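You operate a simulated robot arm through the tools that you are given. There is no shell and no other tool.

The job below is to be done with a simulated robot arm. You get a single attempt, and the scene is never put back.

TASK
Empty the teal pot's saucer into the grey bowl.
Fine: stand the pot on the grey mat meanwhile, spill nothing, put saucer and pot back; leave the other saucers. Set down upright: what you pick out.
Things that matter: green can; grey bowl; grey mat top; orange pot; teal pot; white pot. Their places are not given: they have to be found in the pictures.

Only the result counts: the job must be done as asked and must still hold three seconds after the hand-in. Knocking over, shifting, dropping, spilling or breaking anything else fails it.

THE ROBOT
A 7-joint arm with a two-finger parallel gripper, fixed in place. Base frame: the origin is on the floor under the middle of its stand, x ahead of it, y to its left, z up; the work surface is at about z = 800. Lengths are in mm, angles in degrees, forces in N, time in s.
With the tool pointing down near the work surface it reaches from about 100 to 660 mm from the base axis. Its first joint turns from -66.0 to 66.0 degrees. Payload 1.57 kg.
The TCP is the grasp point between the finger pads, 30 mm short of the fingertips. In the tool frame z runs along the fingers and y along their closing line. Largest opening 80 mm; finger width 17, thickness 12; the body of the gripper, 40 by 82 mm, starts 80 mm behind the TCP.
Orientation is told as [roll, pitch, yaw] about the base's x, y, z axes, in that order, counted from this pose: with the fingers straight down and closing along the base's y, the tool's x points along the base's -x, its y along +y and its z along -z.

THE INTERFACE
- The arm moves only by the tool step_arm. Its argument "commands" is a list of rows, each a list of 7 numbers: the shift along the tool's x, y, z in cm, then the turn, a rotation vector about the tool's x, y, z in degrees, then the gripper command, from -1 (shut) to 1 (fully open), values between in proportion. In form: [[tx, ty, tz, ax, ay, az, grip], ...]. A call has 1 to 20 rows; each row is the pose to reach, as a shift and turn from the pose commanded when the call began, along the tool's axes at that moment. Rows are played at 5 a second. More than 50 mm and 8.6 degrees between two rows, or a gripper value outside its range, and nothing of the call is played. A pose out of reach is approached as far as the arm can. The call stops where the force on the tool passes 40 N (or 10 N more than at its start, if that is more) or the arm is blocked; 0.2 s more then pass. Each finger travels about 72 mm/s and halts on what it meets, pressing with about 29 N; the grip force reading is that of the motor and also rises with nothing between the fingers. The clock runs only during rows and for 0.2 s after the last one: add rows that repeat a pose to give the fingers time. The reply holds the time, the measured pose of the TCP, the force on the tool along the base axes, the opening and the grip force, in the units named above and with some noise, with the torque about the TCP (base axes, N m) and any sound that the robot's microphone picked up.
- Cameras (640 x 400 px; columns grow to the right, rows downward): "scene" is fixed at [42.4, 421, 1435.2]; the picture's right is [-0.88, -0.47, 0.00], its down [-0.23, 0.43, -0.87] and it looks along [0.41, -0.77, -0.49] (base axes); focal length 333 px, centre (320, 200). "wrist" rides on the gripper at [72, -7, -122] in the tool frame; the picture's right is [0.09, 1.00, 0.00], its down [-0.84, 0.08, -0.54] and it looks along [-0.54, 0.05, 0.84] (tool axes); focal length 238 px, centre (320, 200).
- capture(camera): a new picture of that camera. It takes no simulated time.
- locate(camera, pixels): for up to 12 pixels [column, row] of the newest picture of that camera ("zoom" is the newest enlarged one), the place [x, y, z] in the base frame of the surface seen there, good to about 2 mm. It takes no simulated time.
- zoom(camera, box): a new picture of the part [left, top, right, bottom] of that camera's present view, enlarged. It takes no simulated time.
- sign_off(): hands the job in; it is judged then, once.

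Open the gripper and draw the arm clear of the work before you hand the job in, unless the task says otherwise.

The tools are called after "Emit:" as a command line: name --pt "numbers of a row" for each row, then --argument value for the rest, lists and objects as JSON in quotes. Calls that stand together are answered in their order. step_arm: Moves the arm, as the interface text tells. Its arguments: {"type":"object","properties":{"commands":{"type":"array","items":{"type":"array","items":{"type":"number"}}}},"required":["commands"]} The other tools are called the same way: capture (camera) takes a picture; locate (camera, pixels) gives the place of the surface under pixels of a picture; zoom (camera, box) takes an enlarged picture of a part of a camera's view; sign_off () hands the job in.

At the start:

```text
time: 0.0
ee_pos: [347.8, -145.9, 1118.3]
tcp_rot: [0.0, 0.0, 0.1]
ft_force: [0.1, 1.0, 0.1]
ft_torque: [-0.02, -0.01, 0.03]
gripper_width: 79.9
finger_force: 0.1
```

scene: 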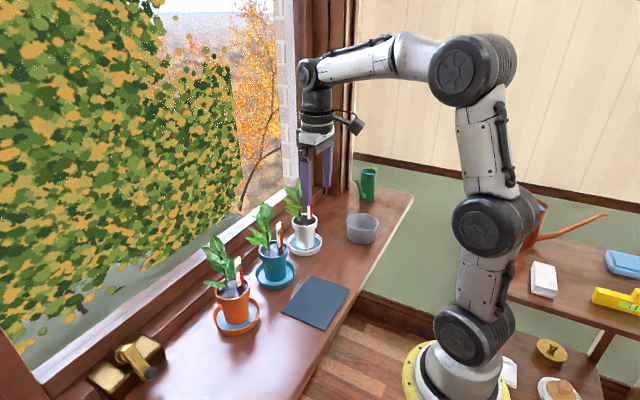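
wrist: 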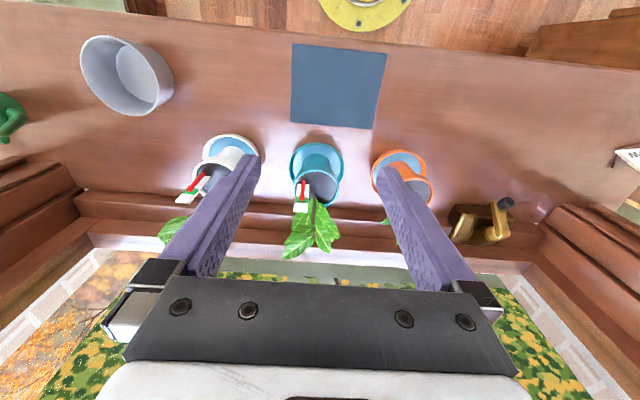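

I'll start by looking closely at the teal pot (around scene pixel 272,262) and the bowl (362,228) in enlarged views.

Emit:
zoom --camera "scene" --box '[190, 170, 350, 340]'

Emit:
zoom --camera "wrist" --box '[180, 20, 480, 270]'

```text
2.35 times, centred on (270, 255) of scene
```

zoom: 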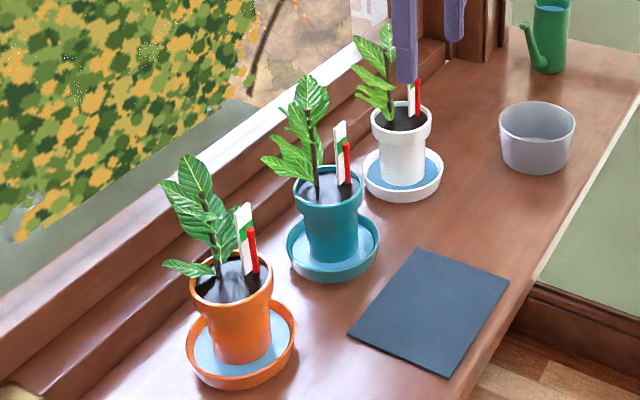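

```text
1.60 times, centred on (330, 145) of wrist
```

zoom: 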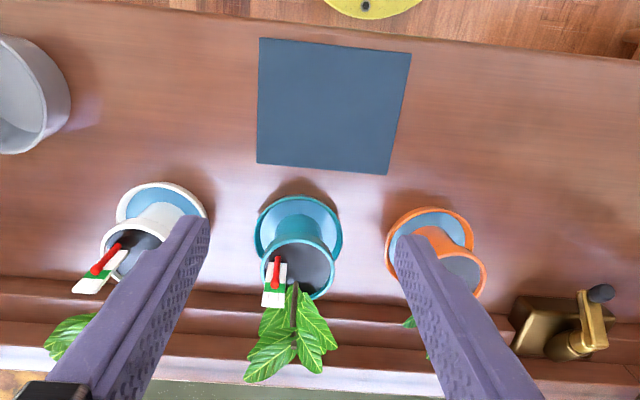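

The teal pot stands in a saucer with water, behind the mat. I zoom in on the teal pot to locate its rim, saucer and label.

Emit:
zoom --camera "scene" --box '[240, 195, 320, 295]'

Emit:
locate --camera "scene" --pixels '[[317, 277], [349, 289], [323, 329], [283, 311], [347, 220], [378, 224], [362, 235], [362, 214], [361, 240], [370, 180], [303, 240], [230, 315]]'

```text
4.00 times, centred on (280, 245) of scene
```

zoom: 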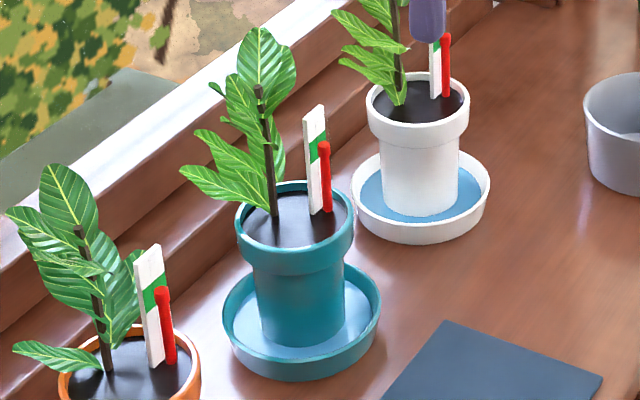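

```text
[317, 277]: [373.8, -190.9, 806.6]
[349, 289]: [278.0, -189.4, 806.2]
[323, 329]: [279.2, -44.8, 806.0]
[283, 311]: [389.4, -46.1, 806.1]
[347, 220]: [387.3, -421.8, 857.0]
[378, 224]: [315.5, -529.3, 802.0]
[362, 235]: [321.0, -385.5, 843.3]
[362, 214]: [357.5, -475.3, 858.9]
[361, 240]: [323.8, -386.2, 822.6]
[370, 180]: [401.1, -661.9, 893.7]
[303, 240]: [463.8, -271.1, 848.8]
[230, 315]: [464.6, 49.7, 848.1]
```

The zoom shows the teal pot's rim as an ellipse from (235,225) to (355,220), with its saucer rim from (222,320) to (382,310). I'll locate points around these.

Emit:
locate --camera "zoom" --pixels '[[296, 273], [240, 235], [351, 232], [295, 258], [300, 335], [260, 320], [345, 300], [300, 372], [225, 325], [379, 320], [300, 350], [360, 330]]'

Emit:
locate --camera "wrist" --pixels '[[300, 150], [318, 147], [335, 150], [291, 165], [343, 165], [320, 185], [298, 207], [300, 185], [313, 215], [330, 200], [318, 160], [311, 205]]'

```text
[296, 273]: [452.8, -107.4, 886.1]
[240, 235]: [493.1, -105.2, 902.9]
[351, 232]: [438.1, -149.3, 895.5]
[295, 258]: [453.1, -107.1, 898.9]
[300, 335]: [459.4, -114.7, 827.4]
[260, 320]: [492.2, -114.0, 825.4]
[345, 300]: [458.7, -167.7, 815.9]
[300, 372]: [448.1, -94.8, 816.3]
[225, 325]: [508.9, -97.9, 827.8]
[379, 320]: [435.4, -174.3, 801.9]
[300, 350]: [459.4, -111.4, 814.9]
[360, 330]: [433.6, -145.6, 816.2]
```

```text
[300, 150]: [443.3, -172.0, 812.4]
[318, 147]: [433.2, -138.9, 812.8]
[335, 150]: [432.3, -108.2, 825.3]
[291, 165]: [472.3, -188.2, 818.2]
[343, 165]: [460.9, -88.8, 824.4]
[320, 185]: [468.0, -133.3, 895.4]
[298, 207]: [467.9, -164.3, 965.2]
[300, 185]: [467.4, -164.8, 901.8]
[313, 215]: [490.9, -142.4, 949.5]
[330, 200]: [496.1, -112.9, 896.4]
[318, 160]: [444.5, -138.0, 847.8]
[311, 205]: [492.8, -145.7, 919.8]
```

The teal pot's centre comes out near (475, -138), with rim radius about 38 and saucer radius about 52. Next I zoom on the bowl (362,228) and the green can, and look at the full profile of the pot body.

Emit:
zoom --camera "scene" --box '[335, 160, 415, 260]'

```text
4.00 times, centred on (375, 210) of scene
```

zoom: 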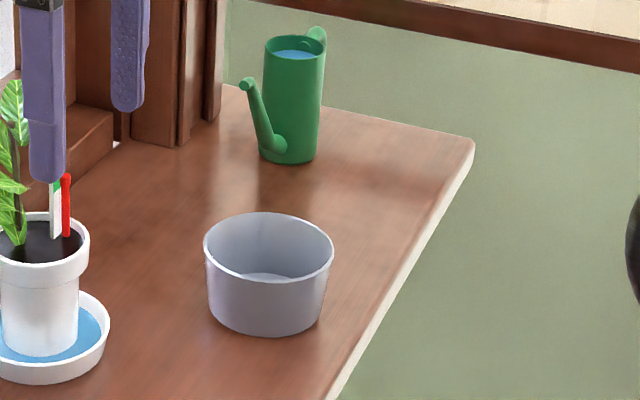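

The bowl's rim ellipse spans (204,250) to (333,255) in the zoom, with its floor visible at (275,278). I locate points on its rim, floor and nearby objects.

Emit:
locate --camera "zoom" --pixels '[[206, 250], [331, 258], [268, 281], [268, 214], [268, 277], [222, 268], [315, 275], [265, 333], [214, 300], [322, 315], [290, 140], [248, 85]]'

Emit:
zoom --camera "wrist" --box '[60, 20, 200, 130]'

```text
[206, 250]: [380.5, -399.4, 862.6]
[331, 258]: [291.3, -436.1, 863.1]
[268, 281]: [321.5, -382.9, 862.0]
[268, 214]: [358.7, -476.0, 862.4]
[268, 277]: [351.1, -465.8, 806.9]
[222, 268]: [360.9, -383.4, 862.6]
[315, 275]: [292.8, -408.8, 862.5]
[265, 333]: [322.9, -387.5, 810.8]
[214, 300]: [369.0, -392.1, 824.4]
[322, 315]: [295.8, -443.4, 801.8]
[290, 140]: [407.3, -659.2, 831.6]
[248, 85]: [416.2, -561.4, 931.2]
```

```text
3.64 times, centred on (130, 75) of wrist
```

zoom: 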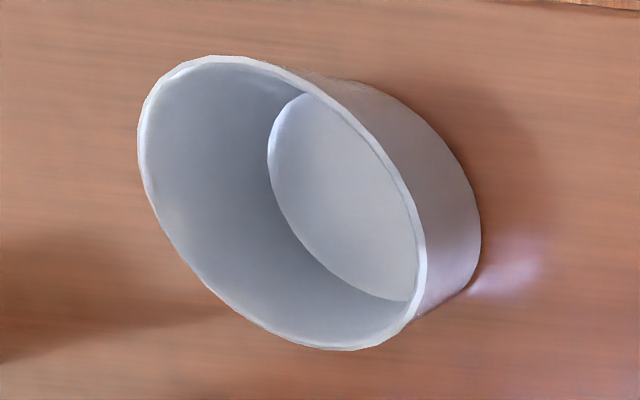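

The bowl's rim circle fits centre (340, -429.5), radius about 50, rim z = 862. Now a tight zoom on the teal pot body to get its taper and rim band.

Emit:
zoom --camera "scene" --box '[252, 235, 300, 295]'

```text
6.67 times, centred on (276, 265) of scene
```

zoom: 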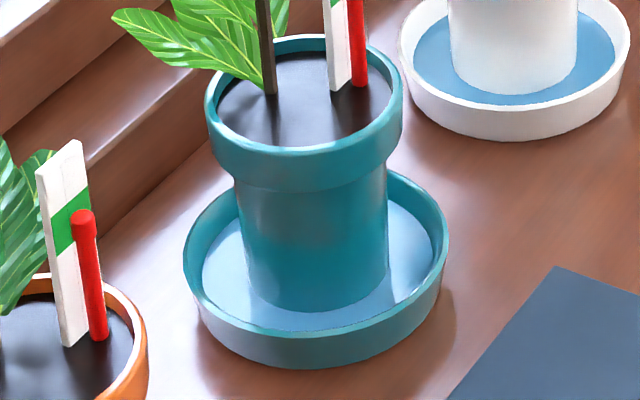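

The pot body is nearly cylindrical, from zoom (235,200)-(387,180) at the top to (250,290)-(387,270) at the bottom. I locate points along it, the rim band and the saucer rim.

Emit:
locate --camera "zoom" --pixels '[[310, 150], [310, 185], [310, 200], [310, 250], [310, 300], [245, 220], [380, 205], [215, 110], [398, 110], [310, 330], [195, 290], [443, 270]]'

Emit:
locate --camera "zoom" --pixels '[[300, 328], [410, 285], [225, 255], [410, 245], [300, 322], [268, 90], [335, 85], [336, 10], [265, 10], [445, 235], [190, 265], [300, 120]]'

```text
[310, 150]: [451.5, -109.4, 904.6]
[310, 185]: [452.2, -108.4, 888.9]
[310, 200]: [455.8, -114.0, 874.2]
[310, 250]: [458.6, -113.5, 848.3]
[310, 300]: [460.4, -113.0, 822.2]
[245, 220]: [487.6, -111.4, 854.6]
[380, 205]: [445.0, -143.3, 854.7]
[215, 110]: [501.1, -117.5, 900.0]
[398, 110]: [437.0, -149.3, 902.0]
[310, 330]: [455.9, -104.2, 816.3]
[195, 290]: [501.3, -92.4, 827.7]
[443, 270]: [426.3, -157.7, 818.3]
```

```text
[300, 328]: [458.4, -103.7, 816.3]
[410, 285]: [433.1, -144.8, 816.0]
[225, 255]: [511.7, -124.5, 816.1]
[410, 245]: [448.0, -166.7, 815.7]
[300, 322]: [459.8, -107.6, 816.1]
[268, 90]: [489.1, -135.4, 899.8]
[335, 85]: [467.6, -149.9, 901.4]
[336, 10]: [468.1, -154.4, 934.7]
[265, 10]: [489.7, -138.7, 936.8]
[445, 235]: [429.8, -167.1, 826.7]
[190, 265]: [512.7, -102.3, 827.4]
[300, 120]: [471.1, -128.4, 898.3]
```

Measurements agree on the pot centre (474,-138), body radius about 30 between z 815 and 880, and rim radius 38 from 880 to 904. The plant blocks a top-down grasp, so I tilt the tool forward about its y axis in free air to test a low frontal approach.

Emit:
step_arm --pt "0 0 0 0 -7.5 0 1" --pt "0 0 0 0 -15 0 1" --pt "0 0 0 0 -22.5 0 1" --pt "0 0 0 0 -30 0 1" --pt "0 0 0 0 -37.5 0 1" --pt "0 0 0 0 -45 0 1" --pt "0 0 0 0 -52.5 0 1" --pt "0 0 0 0 -60 0 1" --pt "0 0 0 0 -65 0 1" --pt "0 0 0 0 -65 0 1" --pt "0 0 0 0 -65 0 1"

```text
time: 2.4
ee_pos: [347.2, -144.7, 1117.8]
tcp_rot: [0.0, -64.9, 0.0]
ft_force: [0.4, 0.1, 0.6]
ft_torque: [-0.01, 0.02, 0.0]
gripper_width: 80.2
finger_force: 0.0
```

The 65° tilt is reachable. I now do an empty dry run down toward the mat at about (333,-118,900) to check that the arm can reach there in this orientation.

Emit:
step_arm --pt "2.54 0.33 0.99 0 0 0 1" --pt "5.08 0.67 1.98 0 0 0 1" --pt "7.62 1.0 2.97 0 0 0 1" --pt "10.16 1.34 3.97 0 0 0 1" --pt "12.7 1.67 4.96 0 0 0 1" --pt "15.25 2.0 5.95 0 0 0 1" --pt "17.8 2.34 6.94 0 0 0 1" --pt "20.33 2.67 7.93 0 0 0 1" --pt "20.33 2.67 7.93 0 0 0 1" --pt "20.33 2.67 7.93 0 0 0 1"

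Emit:
capture --camera "wrist"

Emit:
capture --camera "scene"

```text
time: 4.6
ee_pos: [334.0, -117.6, 899.9]
tcp_rot: [0.0, -64.9, 0.0]
ft_force: [0.3, 0.0, 0.1]
ft_torque: [0.0, 0.02, 0.0]
gripper_width: 80.1
finger_force: 0.1
```

```text
taken
```

wrist: 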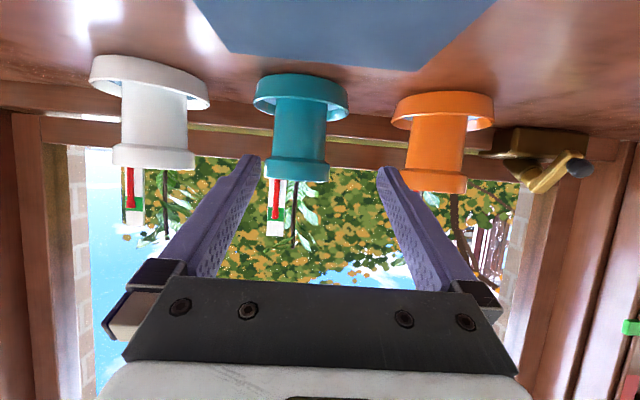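

```text
taken
```

scene: 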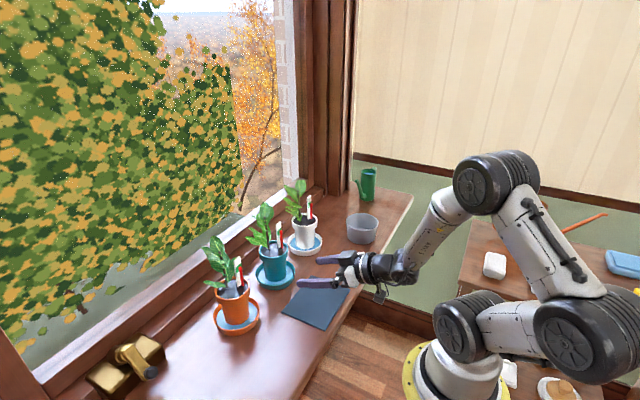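

The pose is reachable, and the wrist view now shows the pots from the front (teal rim around (297,170), body around (300,125)). I locate points on the teal pot from this viewpoint to refine its centre.

Emit:
locate --camera "wrist" --pixels '[[275, 125], [300, 125], [325, 125], [268, 170], [298, 172], [328, 170], [256, 98], [300, 103], [347, 104], [298, 158], [300, 145], [300, 110]]'

Emit:
zoom --camera "wrist" --box '[230, 60, 380, 250]'

```text
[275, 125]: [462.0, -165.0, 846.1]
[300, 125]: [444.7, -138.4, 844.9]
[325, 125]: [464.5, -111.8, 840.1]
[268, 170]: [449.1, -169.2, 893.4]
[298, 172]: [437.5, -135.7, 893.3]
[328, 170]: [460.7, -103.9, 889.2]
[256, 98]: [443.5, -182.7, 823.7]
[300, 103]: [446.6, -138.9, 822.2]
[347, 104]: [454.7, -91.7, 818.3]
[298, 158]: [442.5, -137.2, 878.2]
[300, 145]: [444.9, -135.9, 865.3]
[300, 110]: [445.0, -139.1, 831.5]
```

```text
2.11 times, centred on (305, 155) of wrist
```

zoom: 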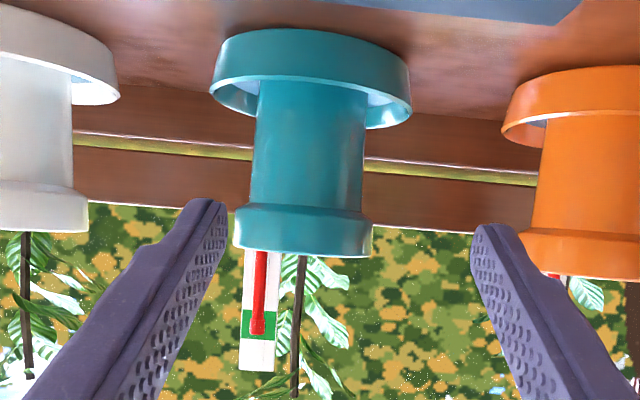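

Both views agree on the pot centre (474,-138), with body radius about 29.5 and rim underside near z=879. I line up in front of it at (380,-138,857) with the fingers open.

Emit:
step_arm --pt "0.65 -0.68 1.99 0 0 0 1" --pt "1.29 -1.36 3.99 0 0 0 1" --pt "1.94 -2.04 5.98 0 0 0 1" --pt "1.94 -2.04 5.98 0 0 0 1" --pt "1.94 -2.04 5.98 0 0 0 1"

Emit:
capture --camera "wrist"

Emit:
capture --camera "scene"

```text
time: 5.8
ee_pos: [379.9, -138.0, 857.1]
tcp_rot: [0.0, -65.1, 0.0]
ft_force: [0.3, 0.2, -0.8]
ft_torque: [-0.05, -0.03, -0.03]
gripper_width: 79.9
finger_force: 0.0
```

```text
taken
```

wrist: 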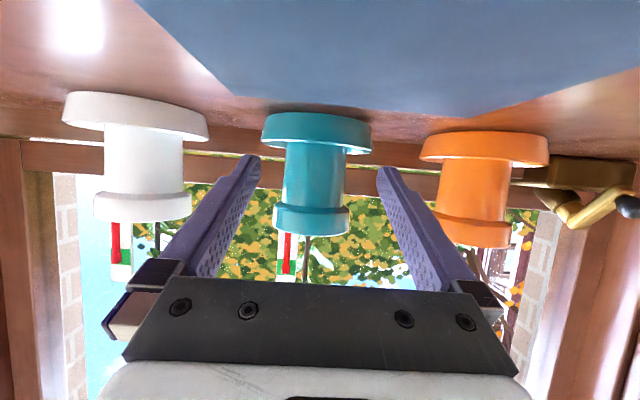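

```text
taken
```

scene: 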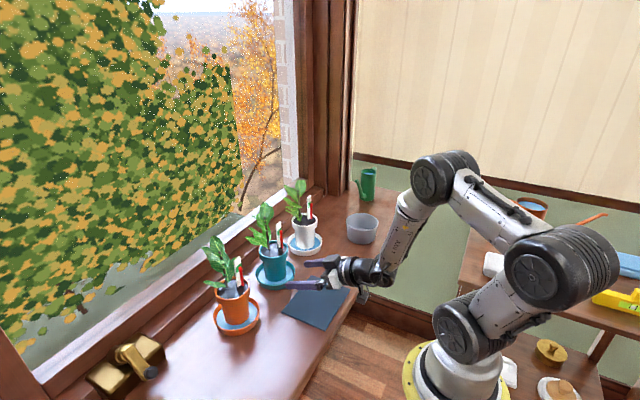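

The pot body is at columns 285-345 between the fingertips (248 and 388). I locate body points again to check the lateral centring before advancing.

Emit:
locate --camera "wrist" --pixels '[[290, 175], [315, 175], [341, 175], [287, 160], [343, 160], [275, 222], [311, 226], [348, 224], [263, 130], [370, 140], [316, 190], [316, 205]]'

```text
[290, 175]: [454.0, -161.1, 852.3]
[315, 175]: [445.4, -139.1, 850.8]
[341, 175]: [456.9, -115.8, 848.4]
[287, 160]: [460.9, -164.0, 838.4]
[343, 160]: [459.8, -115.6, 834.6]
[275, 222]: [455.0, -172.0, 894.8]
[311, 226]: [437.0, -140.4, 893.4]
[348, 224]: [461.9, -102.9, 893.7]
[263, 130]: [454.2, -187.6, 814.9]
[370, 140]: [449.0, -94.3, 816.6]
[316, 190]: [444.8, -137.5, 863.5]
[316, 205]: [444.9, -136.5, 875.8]
```

The body centre refines to y about -139. I advance 94 mm along +x at constant height, so the fingers straddle the pot body between saucer rim and pot rim.

Emit:
step_arm --pt "-0.66 -0.1 1.42 0 0 0 1" --pt "-1.33 -0.1 2.84 0 0 0 1" --pt "-1.99 -0.1 4.26 0 0 0 1" --pt "-2.65 -0.1 5.68 0 0 0 1" --pt "-3.32 -0.1 7.1 0 0 0 1" --pt "-3.97 -0.1 8.52 0 0 0 1" --pt "-3.97 -0.1 8.52 0 0 0 1" --pt "-3.97 -0.1 8.52 0 0 0 1"

Emit:
capture --camera "wrist"

Emit:
zoom --camera "scene" --box '[220, 200, 340, 320]'

```text
time: 7.6
ee_pos: [473.3, -141.2, 856.8]
tcp_rot: [-0.1, -65.0, 0.0]
ft_force: [-0.3, -0.2, -0.6]
ft_torque: [-0.03, 0.02, 0.03]
gripper_width: 80.0
finger_force: 0.1
```

```text
taken
```

wrist: 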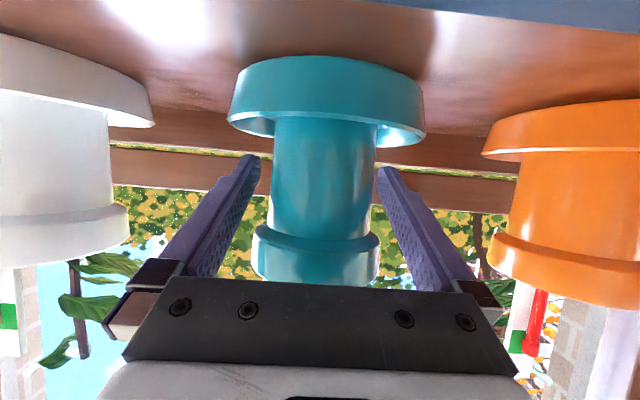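

```text
3.33 times, centred on (280, 260) of scene
```

zoom: 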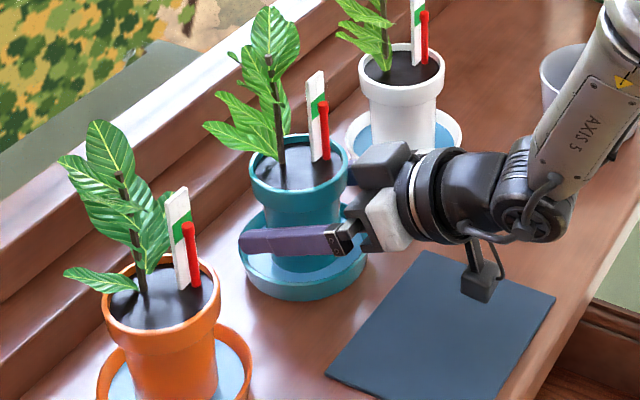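

The fingers straddle the body just under the rim, with no contact force. I close gently first to about 64 mm, then fully, and check the force and opening.

Emit:
step_arm --pt "0 0 0 0 0 0 0.6" --pt "0 0 0 0 0 0 0.55" --pt "0 0 0 0 0 0 0.5" --pt "0 0 0 0 0 0 0.45" --pt "0 0 0 0 0 0 0.4" --pt "0 0 0 0 0 0 0.2" --pt "0 0 0 0 0 0 -0.2" --pt "0 0 0 0 0 0 -1" --pt "0 0 0 0 0 0 -1" --pt "0 0 0 0 0 0 -1"

Emit:
capture --camera "wrist"

Emit:
zoom --camera "scene" --box '[220, 200, 340, 320]'

```text
time: 9.8
ee_pos: [472.7, -141.0, 857.2]
tcp_rot: [0.0, -65.0, -0.1]
ft_force: [-0.6, 0.2, 0.3]
ft_torque: [-0.05, -0.05, -0.02]
gripper_width: 60.9
finger_force: 28.9
```

```text
taken
```

wrist: 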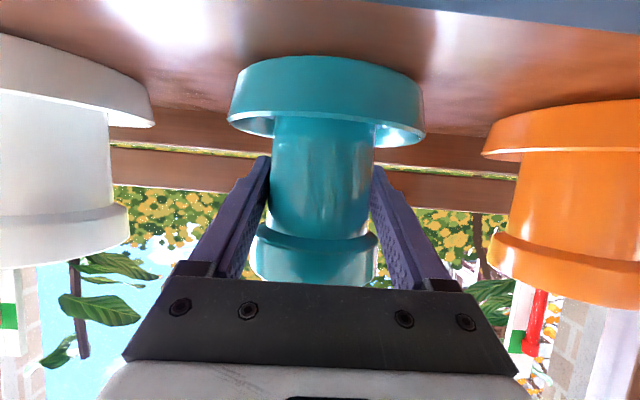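

```text
3.33 times, centred on (280, 260) of scene
```

zoom: 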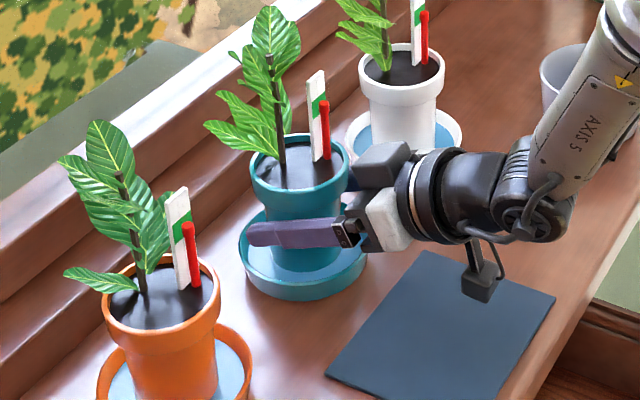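

The pot is held (opening 60.9, 28.9 N) and has not shifted. I lift it straight up 50 mm slowly and look whether it hangs level.

Emit:
step_arm --pt "-0.18 0 -0.085 0 0 0 -1" --pt "-0.45 0 -0.21 0 0 0 -1" --pt "-0.91 0 -0.42 0 0 0 -1" --pt "-1.36 0 -0.63 0 0 0 -1" --pt "-1.81 0 -0.85 0 0 0 -1" --pt "-2.27 0 -1.06 0 0 0 -1" --pt "-2.72 0 -1.27 0 0 0 -1" --pt "-3.17 0 -1.48 0 0 0 -1" --pt "-3.62 0 -1.69 0 0 0 -1" --pt "-4.08 0 -1.9 0 0 0 -1" --pt "-4.53 0 -2.11 0 0 0 -1" --pt "-4.53 0 -2.11 0 0 0 -1"

Emit:
capture --camera "wrist"

Emit:
zoom --camera "scene" --box '[220, 180, 360, 320]'

```text
time: 12.4
ee_pos: [473.0, -138.9, 908.1]
tcp_rot: [-0.1, -65.0, 0.0]
ft_force: [-0.5, -0.3, -5.4]
ft_torque: [-0.01, 0.02, 0.0]
gripper_width: 60.9
finger_force: 28.9
```

```text
taken
```

wrist: 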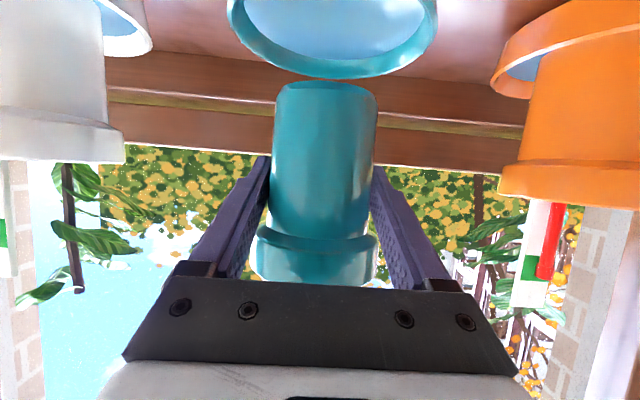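

```text
2.86 times, centred on (290, 250) of scene
```

zoom: 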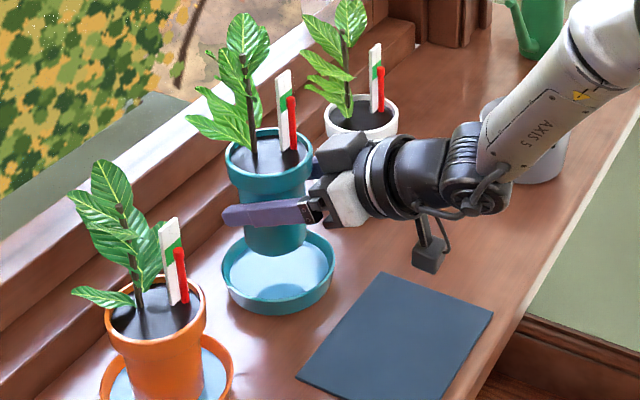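

The pot hangs upright, with a weight of about 5.5 N. Before carrying it over I locate the mat's corners (zoom (383,274), (491,313), (300,371)), the pot's bottom edge, and the plant's leaf tips for clearance.

Emit:
locate --camera "zoom" --pixels '[[384, 276], [488, 313], [304, 371], [274, 253], [250, 248], [191, 92], [244, 17], [266, 45], [215, 130], [283, 75], [262, 290], [262, 265]]'

Emit:
capture --camera "scene"

```text
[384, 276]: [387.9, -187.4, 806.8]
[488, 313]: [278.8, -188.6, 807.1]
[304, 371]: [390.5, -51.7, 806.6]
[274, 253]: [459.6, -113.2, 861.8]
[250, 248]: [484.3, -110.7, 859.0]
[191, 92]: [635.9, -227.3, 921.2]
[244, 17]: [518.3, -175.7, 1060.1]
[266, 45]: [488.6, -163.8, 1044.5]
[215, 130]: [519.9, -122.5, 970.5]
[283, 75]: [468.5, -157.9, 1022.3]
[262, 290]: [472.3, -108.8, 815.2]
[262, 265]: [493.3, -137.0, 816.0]
```

```text
taken
```

scene: 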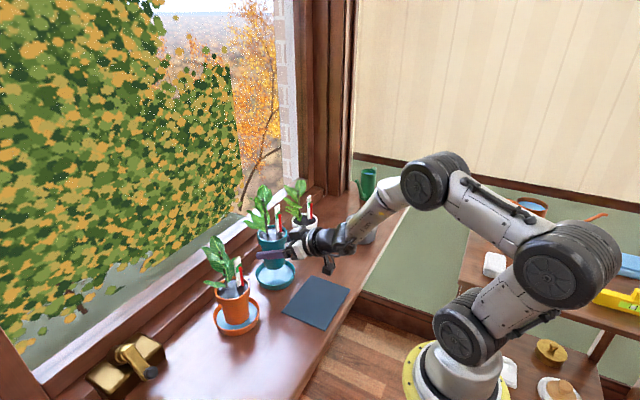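

The mat spans x 278-391 and y -190 to -46 with its top at 806.7, and the pot's bottom is now near 857. I carry the pot back over the mat to about (340,-150), keeping the height.

Emit:
step_arm --pt "0.3 -0.06 -0.65 0 0 0 -1" --pt "0.95 -0.18 -2.03 0 0 0 -1" --pt "1.6 -0.3 -3.4 0 0 0 -1" --pt "2.25 -0.43 -4.8 0 0 0 -1" --pt "2.9 -0.55 -6.2 0 0 0 -1" --pt "3.54 -0.68 -7.58 0 0 0 -1" --pt "4.18 -0.8 -8.95 0 0 0 -1" --pt "4.82 -0.93 -10.32 0 0 0 -1" --pt "5.35 -1.03 -11.45 0 0 0 -1" --pt "5.67 -1.1 -12.14 0 0 0 -1" --pt "5.67 -1.1 -12.14 0 0 0 -1" --pt "5.67 -1.1 -12.14 0 0 0 -1"

Emit:
capture --camera "scene"

Emit:
zoom --camera "scene" --box '[240, 200, 380, 340]'

```text
time: 15.0
ee_pos: [338.9, -150.2, 907.3]
tcp_rot: [-0.1, -65.0, 0.0]
ft_force: [0.0, -0.2, -5.9]
ft_torque: [0.01, 0.04, 0.0]
gripper_width: 60.4
finger_force: 28.8
```

```text
taken
```

scene: 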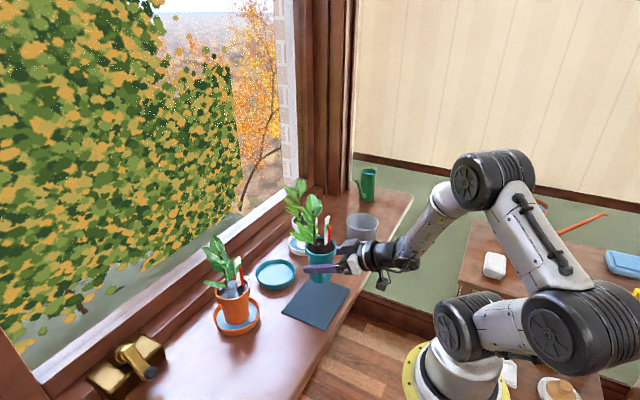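

```text
2.86 times, centred on (310, 270) of scene
```

zoom: 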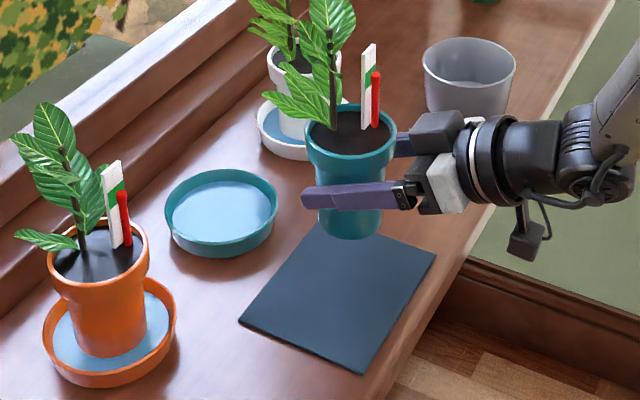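

The pot hovers upright over the mat's -y half. I lower it 44 mm first, keeping a few mm before contact.

Emit:
step_arm --pt "0.45 0 0.21 0 0 0 -1" --pt "1.09 0 0.51 0 0 0 -1" --pt "1.81 0 0.85 0 0 0 -1" --pt "2.54 0 1.18 0 0 0 -1" --pt "3.26 0 1.52 0 0 0 -1" --pt "3.72 0 1.73 0 0 0 -1" --pt "3.99 0 1.86 0 0 0 -1" --pt "3.99 0 1.86 0 0 0 -1"

Emit:
zoom --camera "scene" --box '[270, 220, 350, 320]'

```text
time: 16.8
ee_pos: [338.7, -150.9, 864.1]
tcp_rot: [0.0, -65.1, 0.0]
ft_force: [0.9, 0.5, -5.1]
ft_torque: [-0.01, 0.03, 0.04]
gripper_width: 60.8
finger_force: 29.3
```

```text
4.00 times, centred on (310, 270) of scene
```

zoom: 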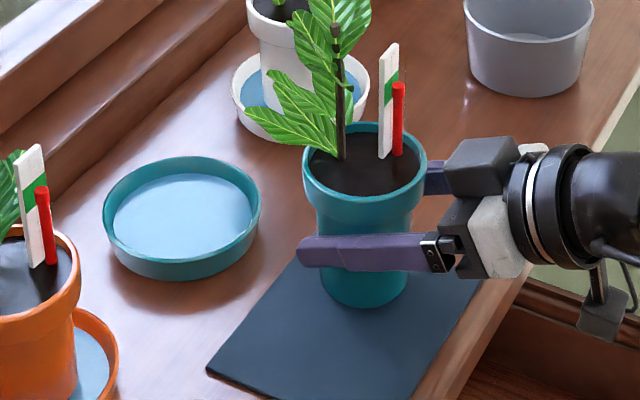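

The pot is still clear of the mat by several mm. I lower in 1 mm steps while watching for the force on the tool to drop from about 5.5 N.

Emit:
step_arm --pt "0.09 0 0.042 0 0 0 -1" --pt "0.18 0 0.085 0 0 0 -1" --pt "0.27 0 0.127 0 0 0 -1" --pt "0.36 0 0.169 0 0 0 -1" --pt "0.36 0 0.169 0 0 0 -1"

```text
time: 18.0
ee_pos: [339.3, -149.3, 859.4]
tcp_rot: [0.0, -65.0, 0.0]
ft_force: [0.0, 0.2, -5.1]
ft_torque: [0.01, 0.04, -0.02]
gripper_width: 60.4
finger_force: 28.8
```

The force is still -5.1 N at z=859.4, so there is no contact yet. I keep lowering in 1 mm steps.

Emit:
step_arm --pt "0.09 0 0.042 0 0 0 -1" --pt "0.18 0 0.085 0 0 0 -1" --pt "0.18 0 0.085 0 0 0 -1"

```text
time: 18.8
ee_pos: [340.1, -150.9, 857.7]
tcp_rot: [0.0, -65.0, 0.1]
ft_force: [-3.2, 0.3, 0.4]
ft_torque: [-0.07, 0.24, -0.1]
gripper_width: 60.7
finger_force: 29.7
```

Contact: the force went from -5.1 to about 0 N, so the mat carries the pot. I open the gripper gradually.

Emit:
step_arm --pt "0 0 0 0 0 0 0.5" --pt "0 0 0 0 0 0 0.6" --pt "0 0 0 0 0 0 0.7" --pt "0 0 0 0 0 0 0.85" --pt "0 0 0 0 0 0 1" --pt "0 0 0 0 0 0 1"

Emit:
capture --camera "wrist"

Emit:
zoom --camera "scene" --box '[270, 220, 350, 320]'

```text
time: 20.2
ee_pos: [339.6, -150.1, 857.0]
tcp_rot: [0.0, -65.0, 0.0]
ft_force: [-0.2, 0.7, 0.0]
ft_torque: [0.0, -0.03, 0.01]
gripper_width: 79.8
finger_force: 0.2
```

```text
taken
```

wrist: 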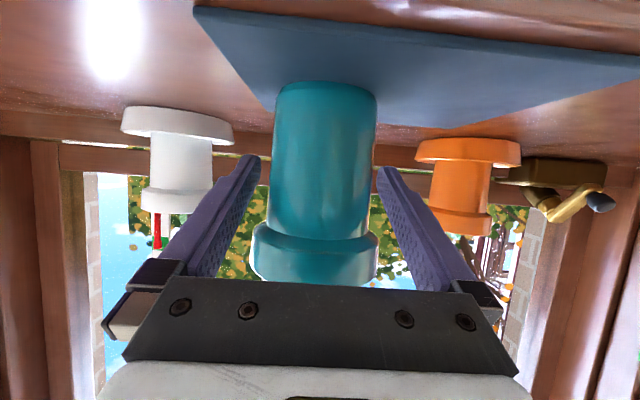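

```text
4.00 times, centred on (310, 270) of scene
```

zoom: 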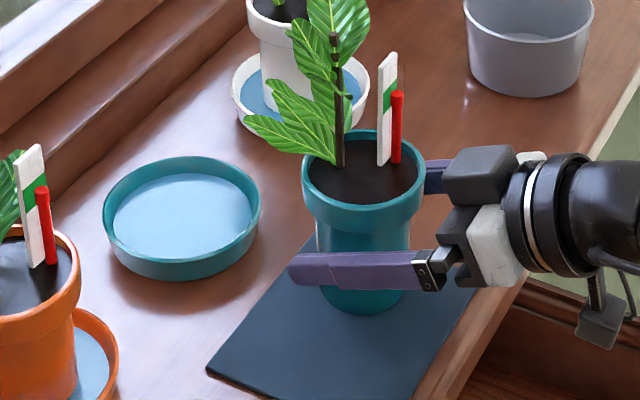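

The pot stands free on the mat with the fingers open around it. I back off straight along -x by 85 mm at constant height.

Emit:
step_arm --pt "0.42 0 -0.91 0 0 0 1" --pt "1.06 0 -2.27 0 0 0 1" --pt "1.69 0 -3.62 0 0 0 1" --pt "2.33 0 -4.98 0 0 0 1" --pt "2.96 0 -6.34 0 0 0 1" --pt "3.6 0 -7.7 0 0 0 1" --pt "3.6 0 -7.7 0 0 0 1"

Emit:
capture --camera "scene"

Emit:
capture --camera "wrist"

```text
time: 21.8
ee_pos: [270.7, -140.5, 857.8]
tcp_rot: [0.0, -65.0, 0.0]
ft_force: [0.2, -0.5, 0.3]
ft_torque: [-0.03, -0.01, 0.01]
gripper_width: 80.1
finger_force: 0.1
out of reach, approached as far as the arm can: row 5, 6, 7
```

```text
taken
```

scene: 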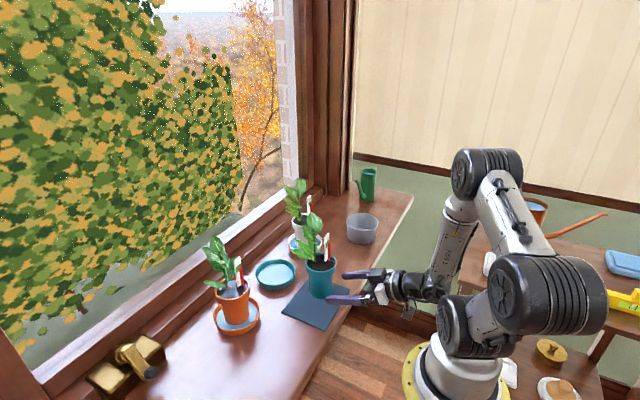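

```text
taken
```

wrist: 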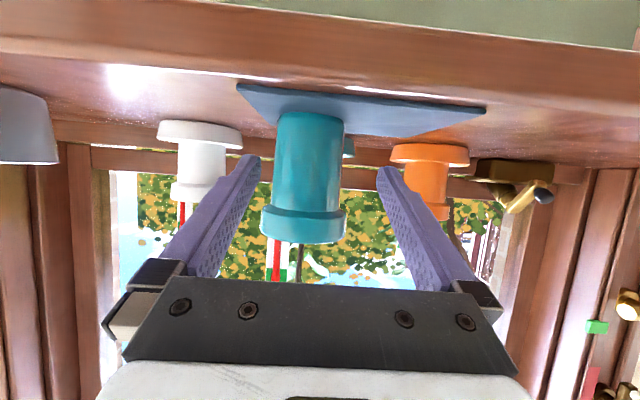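

The arm reached its inner limit at x≈271, but the fingertips (x≈298) are already clear of the pot's front rim at x≈302, and the pot is undisturbed. I raise straight up about 230 mm.

Emit:
step_arm --pt "-0.91 0 -0.42 0 0 0 1" --pt "-2.72 0 -1.27 0 0 0 1" --pt "-5.44 0 -2.54 0 0 0 1" --pt "-8.15 0 -3.8 0 0 0 1" --pt "-10.87 0 -5.07 0 0 0 1" --pt "-13.6 0 -6.34 0 0 0 1" --pt "-16.3 0 -7.6 0 0 0 1" --pt "-19.0 0 -8.9 0 0 0 1" --pt "-20.8 0 -9.7 0 0 0 1" --pt "-20.8 0 -9.7 0 0 0 1"

Emit:
capture --camera "scene"

```text
time: 24.0
ee_pos: [270.1, -139.8, 1089.8]
tcp_rot: [-0.1, -64.9, 0.1]
ft_force: [0.6, 0.5, 0.1]
ft_torque: [0.01, 0.03, 0.0]
gripper_width: 80.0
finger_force: 0.0
```

```text
taken
```

scene: 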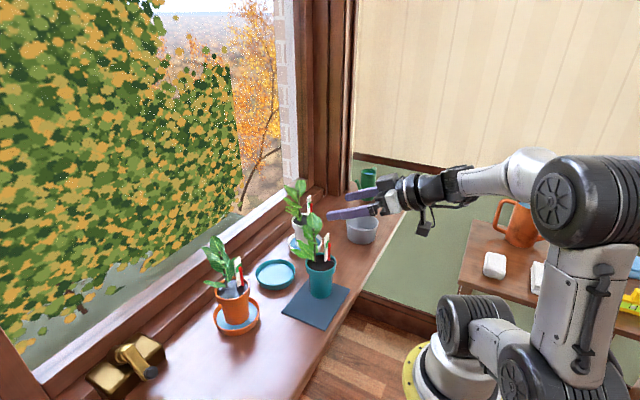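

The reading shows the tool clear at z=1090. I swing the tool back to vertical while moving over to about (420,-87,1120).

Emit:
step_arm --pt "-0.91 0.53 1.23 0 6.5 0 1" --pt "-1.81 1.06 2.46 0 13 0 1" --pt "-2.72 1.59 3.7 0 19.5 0 1" --pt "-3.63 2.12 4.93 0 26 0 1" --pt "-4.54 2.65 6.16 0 32.5 0 1" --pt "-5.44 3.18 7.39 0 39 0 1" --pt "-6.35 3.71 8.62 0 45.5 0 1" --pt "-7.26 4.24 9.86 0 52 0 1" --pt "-8.16 4.77 11.09 0 58.5 0 1" --pt "-9.07 5.3 12.32 0 65 0 1" --pt "-9.07 5.3 12.32 0 65 0 1"

Emit:
capture --camera "wrist"

Emit:
capture --camera "scene"

```text
time: 26.4
ee_pos: [420.0, -88.3, 1119.7]
tcp_rot: [0.0, 0.1, -0.1]
ft_force: [0.4, -0.1, 0.4]
ft_torque: [-0.04, 0.04, 0.01]
gripper_width: 80.1
finger_force: 0.1
```

```text
taken
```

wrist: 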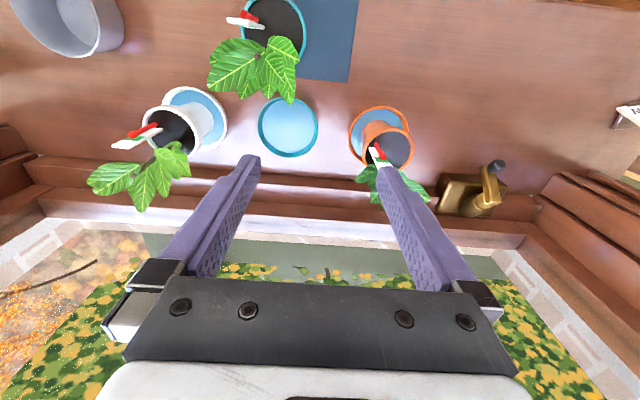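

```text
taken
```

scene: 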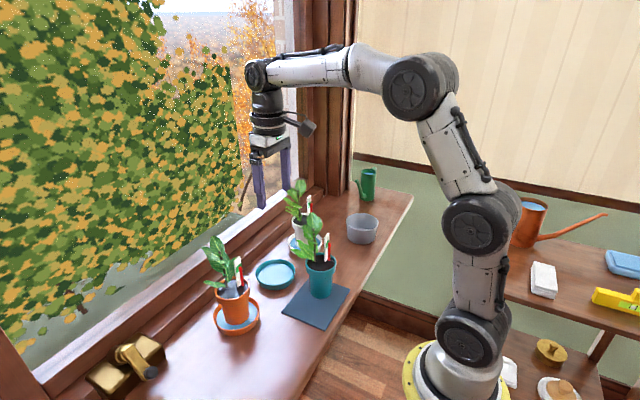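

The empty-of-pot saucer is visible at wrist (288,127), with the orange pot to its right. I zoom in to locate the saucer rim precisely.

Emit:
zoom --camera "wrist" --box '[240, 80, 340, 170]'

Emit:
zoom --camera "scene" --box '[245, 250, 305, 300]'

```text
4.44 times, centred on (290, 125) of wrist
```

zoom: 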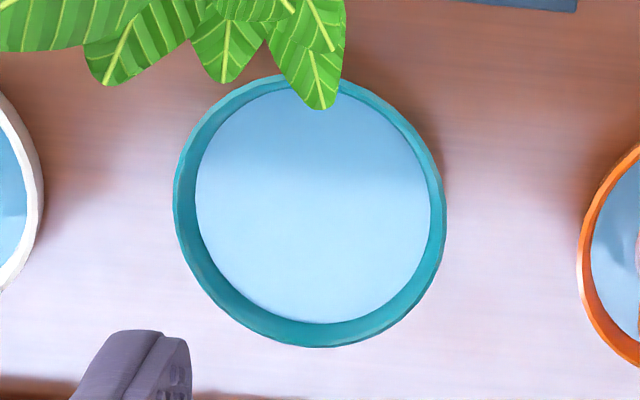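

```text
8.00 times, centred on (275, 275) of scene
```

zoom: 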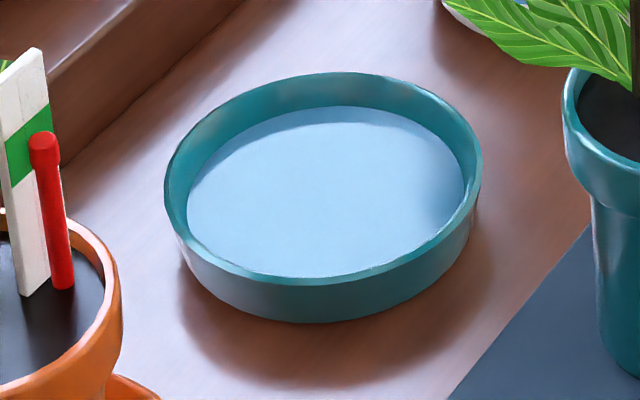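

The zoom of the saucer shows its rim ellipse from (166,195) to (480,165) and the front lip near (305,283). I locate points along the rim, the water and outer wall.

Emit:
locate --camera "zoom" --pixels '[[169, 190], [478, 165], [335, 76], [305, 282], [220, 248], [420, 245], [230, 107], [430, 95], [320, 200], [305, 300], [215, 265], [440, 260]]'

Emit:
locate --camera "wrist" --pixels '[[260, 122], [317, 122], [289, 100], [289, 154], [288, 125], [268, 145], [310, 143], [270, 105], [309, 105], [350, 130], [412, 145], [380, 110]]'

```text
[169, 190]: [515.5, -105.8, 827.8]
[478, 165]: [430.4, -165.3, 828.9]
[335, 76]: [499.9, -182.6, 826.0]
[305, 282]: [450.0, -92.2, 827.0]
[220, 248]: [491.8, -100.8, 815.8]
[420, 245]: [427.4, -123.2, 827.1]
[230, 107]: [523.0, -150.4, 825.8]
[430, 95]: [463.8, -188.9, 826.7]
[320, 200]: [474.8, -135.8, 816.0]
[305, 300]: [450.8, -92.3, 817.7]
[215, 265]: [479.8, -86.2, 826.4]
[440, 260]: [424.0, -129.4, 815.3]
```

```text
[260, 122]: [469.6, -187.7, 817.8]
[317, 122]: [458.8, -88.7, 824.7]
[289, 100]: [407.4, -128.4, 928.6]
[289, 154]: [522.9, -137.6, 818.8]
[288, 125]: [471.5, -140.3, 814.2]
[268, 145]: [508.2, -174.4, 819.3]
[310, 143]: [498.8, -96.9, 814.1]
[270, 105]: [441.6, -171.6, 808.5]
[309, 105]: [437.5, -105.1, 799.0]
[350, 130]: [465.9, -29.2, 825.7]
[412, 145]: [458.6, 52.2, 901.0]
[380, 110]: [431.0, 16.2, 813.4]
```

The saucer fits centre (474,-137), rim radius about 51.5, rim z = 827, water at 816. Before descending at its +y edge I locate leaf tips of the orange and teal plants near the hand's path.

Emit:
locate --camera "wrist" --pixels '[[293, 101], [297, 85], [215, 90], [235, 45], [358, 182], [368, 198], [425, 195], [380, 150], [183, 165], [135, 205], [95, 185], [172, 145]]'

Emit:
zoom --camera "wrist" --box '[250, 80, 450, 220]'

```text
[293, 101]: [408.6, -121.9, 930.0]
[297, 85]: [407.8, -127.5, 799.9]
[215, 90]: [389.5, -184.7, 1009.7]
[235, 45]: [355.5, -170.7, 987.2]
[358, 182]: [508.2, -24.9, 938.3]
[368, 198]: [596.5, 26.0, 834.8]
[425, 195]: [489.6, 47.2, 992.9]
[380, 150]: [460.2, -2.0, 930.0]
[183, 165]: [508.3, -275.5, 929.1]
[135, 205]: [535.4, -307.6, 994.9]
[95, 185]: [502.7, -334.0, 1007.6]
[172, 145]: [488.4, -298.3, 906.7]
```

```text
2.86 times, centred on (350, 150) of wrist
```

zoom: 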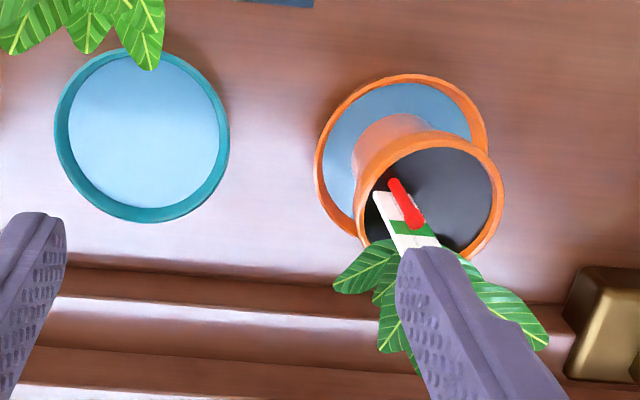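

Leaf tips nearest the hand are (409,-122,930) and (508,-25,938). I yaw the tool by -15° so the camera stays away from the teal leaves, set about 34 mm opening, and come down to (487,-88,960) above the saucer's +y edge.

Emit:
step_arm --pt "-0.84 0 2.0 0 0 3 0.6" --pt "-1.68 0 4.0 0 0 6 0.2" --pt "-2.52 0 6.0 0 0 9 -0.15" --pt "-3.36 0 8.0 0 0 12 -0.15" --pt "-4.2 0 10.0 0 0 15 -0.15" --pt "-5.04 0 12.0 0 0 15 -0.15" --pt "-5.88 -0.05 14.0 0 0 15 -0.15" --pt "-6.7 -0.1 16.0 0 0 15 -0.15" --pt "-6.7 -0.1 16.0 0 0 15 -0.15" --pt "-6.7 -0.1 16.0 0 0 15 -0.15"

Emit:
capture --camera "wrist"

Emit:
capture --camera "scene"

```text
time: 28.6
ee_pos: [485.5, -91.1, 957.8]
tcp_rot: [0.0, 0.0, -15.2]
ft_force: [-0.7, 0.0, 0.5]
ft_torque: [0.02, -0.02, 0.01]
gripper_width: 34.1
finger_force: 0.1
```

```text
taken
```

wrist: 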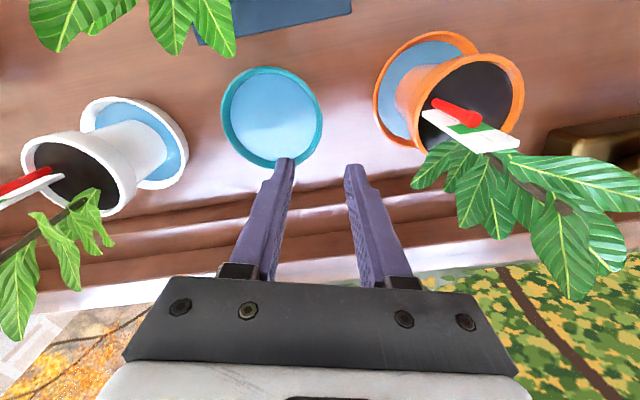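

```text
taken
```

scene: 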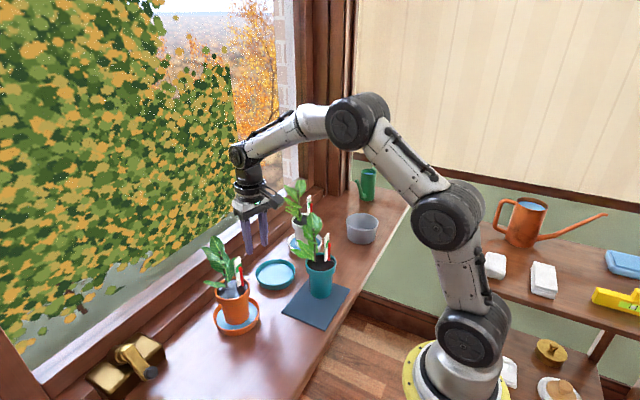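

The left finger looks set to go inside the rim and the right outside. I check the saucer rim from this nearer view and the nearest orange leaf edges around (415,183) and (490,230).

Emit:
locate --camera "wrist" --pixels '[[320, 115], [322, 105], [317, 135], [223, 115], [270, 68], [262, 163], [245, 150], [309, 83], [413, 186], [492, 236], [445, 148], [232, 50]]'

Emit:
zoom --camera "wrist" --box '[210, 50, 350, 190]'

```text
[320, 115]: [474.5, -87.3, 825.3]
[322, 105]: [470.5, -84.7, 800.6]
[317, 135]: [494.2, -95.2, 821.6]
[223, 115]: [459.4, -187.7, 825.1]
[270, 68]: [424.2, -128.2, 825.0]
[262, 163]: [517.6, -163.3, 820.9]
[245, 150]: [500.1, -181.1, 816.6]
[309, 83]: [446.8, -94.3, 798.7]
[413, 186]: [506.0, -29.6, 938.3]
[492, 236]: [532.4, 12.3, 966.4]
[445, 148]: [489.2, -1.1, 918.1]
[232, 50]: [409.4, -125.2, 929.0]
```

```text
2.86 times, centred on (280, 120) of wrist
```

zoom: 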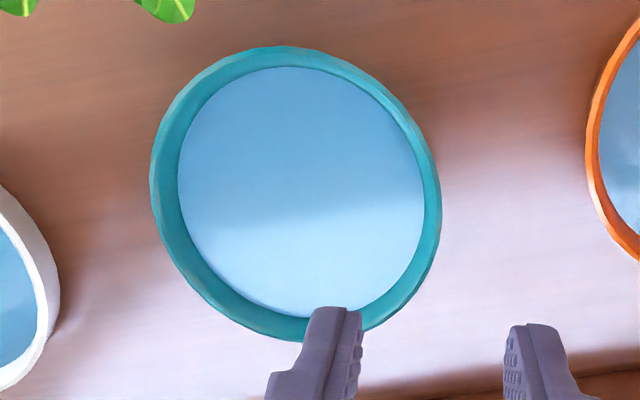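

The rim estimate holds (centre about (474,-137)). I re-read the pose with zero-motion rows to average out the reading noise before the fine descent.

Emit:
step_arm --pt "0 0 0 0 0 0 -0.15"

Emit:
step_arm --pt "0 0 0 0 0 0 -0.15"

Emit:
step_arm --pt "0 0 0 0 0 0 -0.15"

```text
time: 29.0
ee_pos: [486.9, -90.5, 958.6]
tcp_rot: [0.1, 0.1, -15.0]
ft_force: [0.4, 0.0, -0.1]
ft_torque: [-0.01, 0.01, 0.0]
gripper_width: 34.0
finger_force: 0.0
```

```text
time: 29.4
ee_pos: [485.8, -89.7, 957.8]
tcp_rot: [0.0, -0.1, -14.9]
ft_force: [-0.4, -0.1, 0.3]
ft_torque: [0.0, 0.01, -0.01]
gripper_width: 33.9
finger_force: 0.1
```

```text
time: 29.8
ee_pos: [486.8, -89.4, 959.1]
tcp_rot: [0.0, -0.1, -15.1]
ft_force: [0.1, -0.6, -0.1]
ft_torque: [-0.04, 0.0, 0.0]
gripper_width: 33.8
finger_force: 0.1
```

The averaged TCP is (486.3,-90.2,958.4), so I shift 2 mm along +y of the tool and descend to about z=846, still a few mm above the final grip depth.

Emit:
step_arm --pt "-0.02 0.21 1.5 0 0 0 -0.15" --pt "-0.02 0.21 3.0 0 0 0 -0.15" --pt "-0.02 0.21 4.5 0 0 0 -0.15" --pt "-0.02 0.21 6.0 0 0 0 -0.15" --pt "-0.02 0.21 7.5 0 0 0 -0.15" --pt "-0.02 0.21 9.0 0 0 0 -0.15" --pt "-0.02 0.21 10.2 0 0 0 -0.15" --pt "-0.02 0.21 10.8 0 0 0 -0.15" --pt "-0.02 0.21 11.2 0 0 0 -0.15" --pt "-0.02 0.21 11.2 0 0 0 -0.15"

Emit:
capture --camera "wrist"

Emit:
zoom --camera "scene" --box '[220, 200, 340, 310]'

```text
time: 32.0
ee_pos: [488.7, -88.6, 847.1]
tcp_rot: [0.0, -0.1, -15.1]
ft_force: [0.4, 0.1, -0.1]
ft_torque: [-0.02, -0.01, 0.03]
gripper_width: 34.1
finger_force: 0.1
```

```text
taken
```

wrist: 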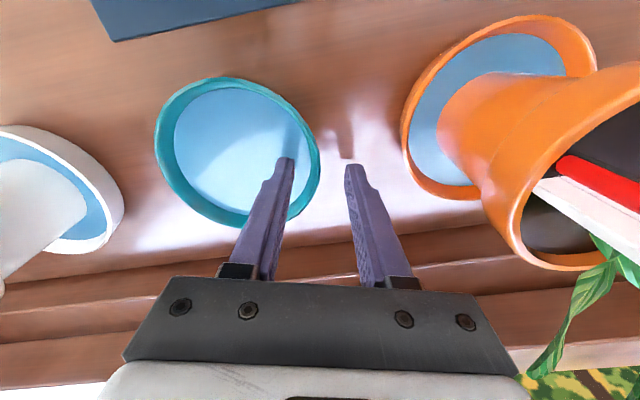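

```text
3.64 times, centred on (280, 255) of scene
```

zoom: 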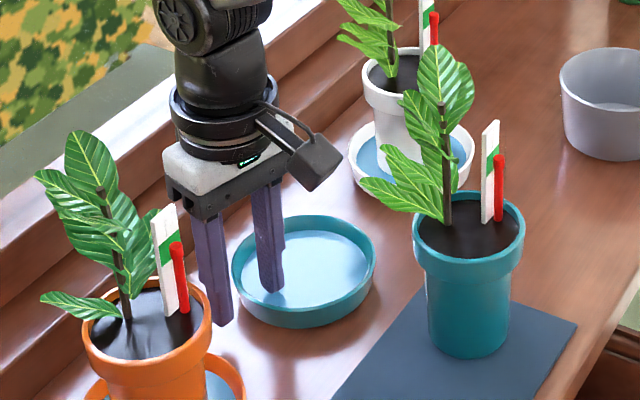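

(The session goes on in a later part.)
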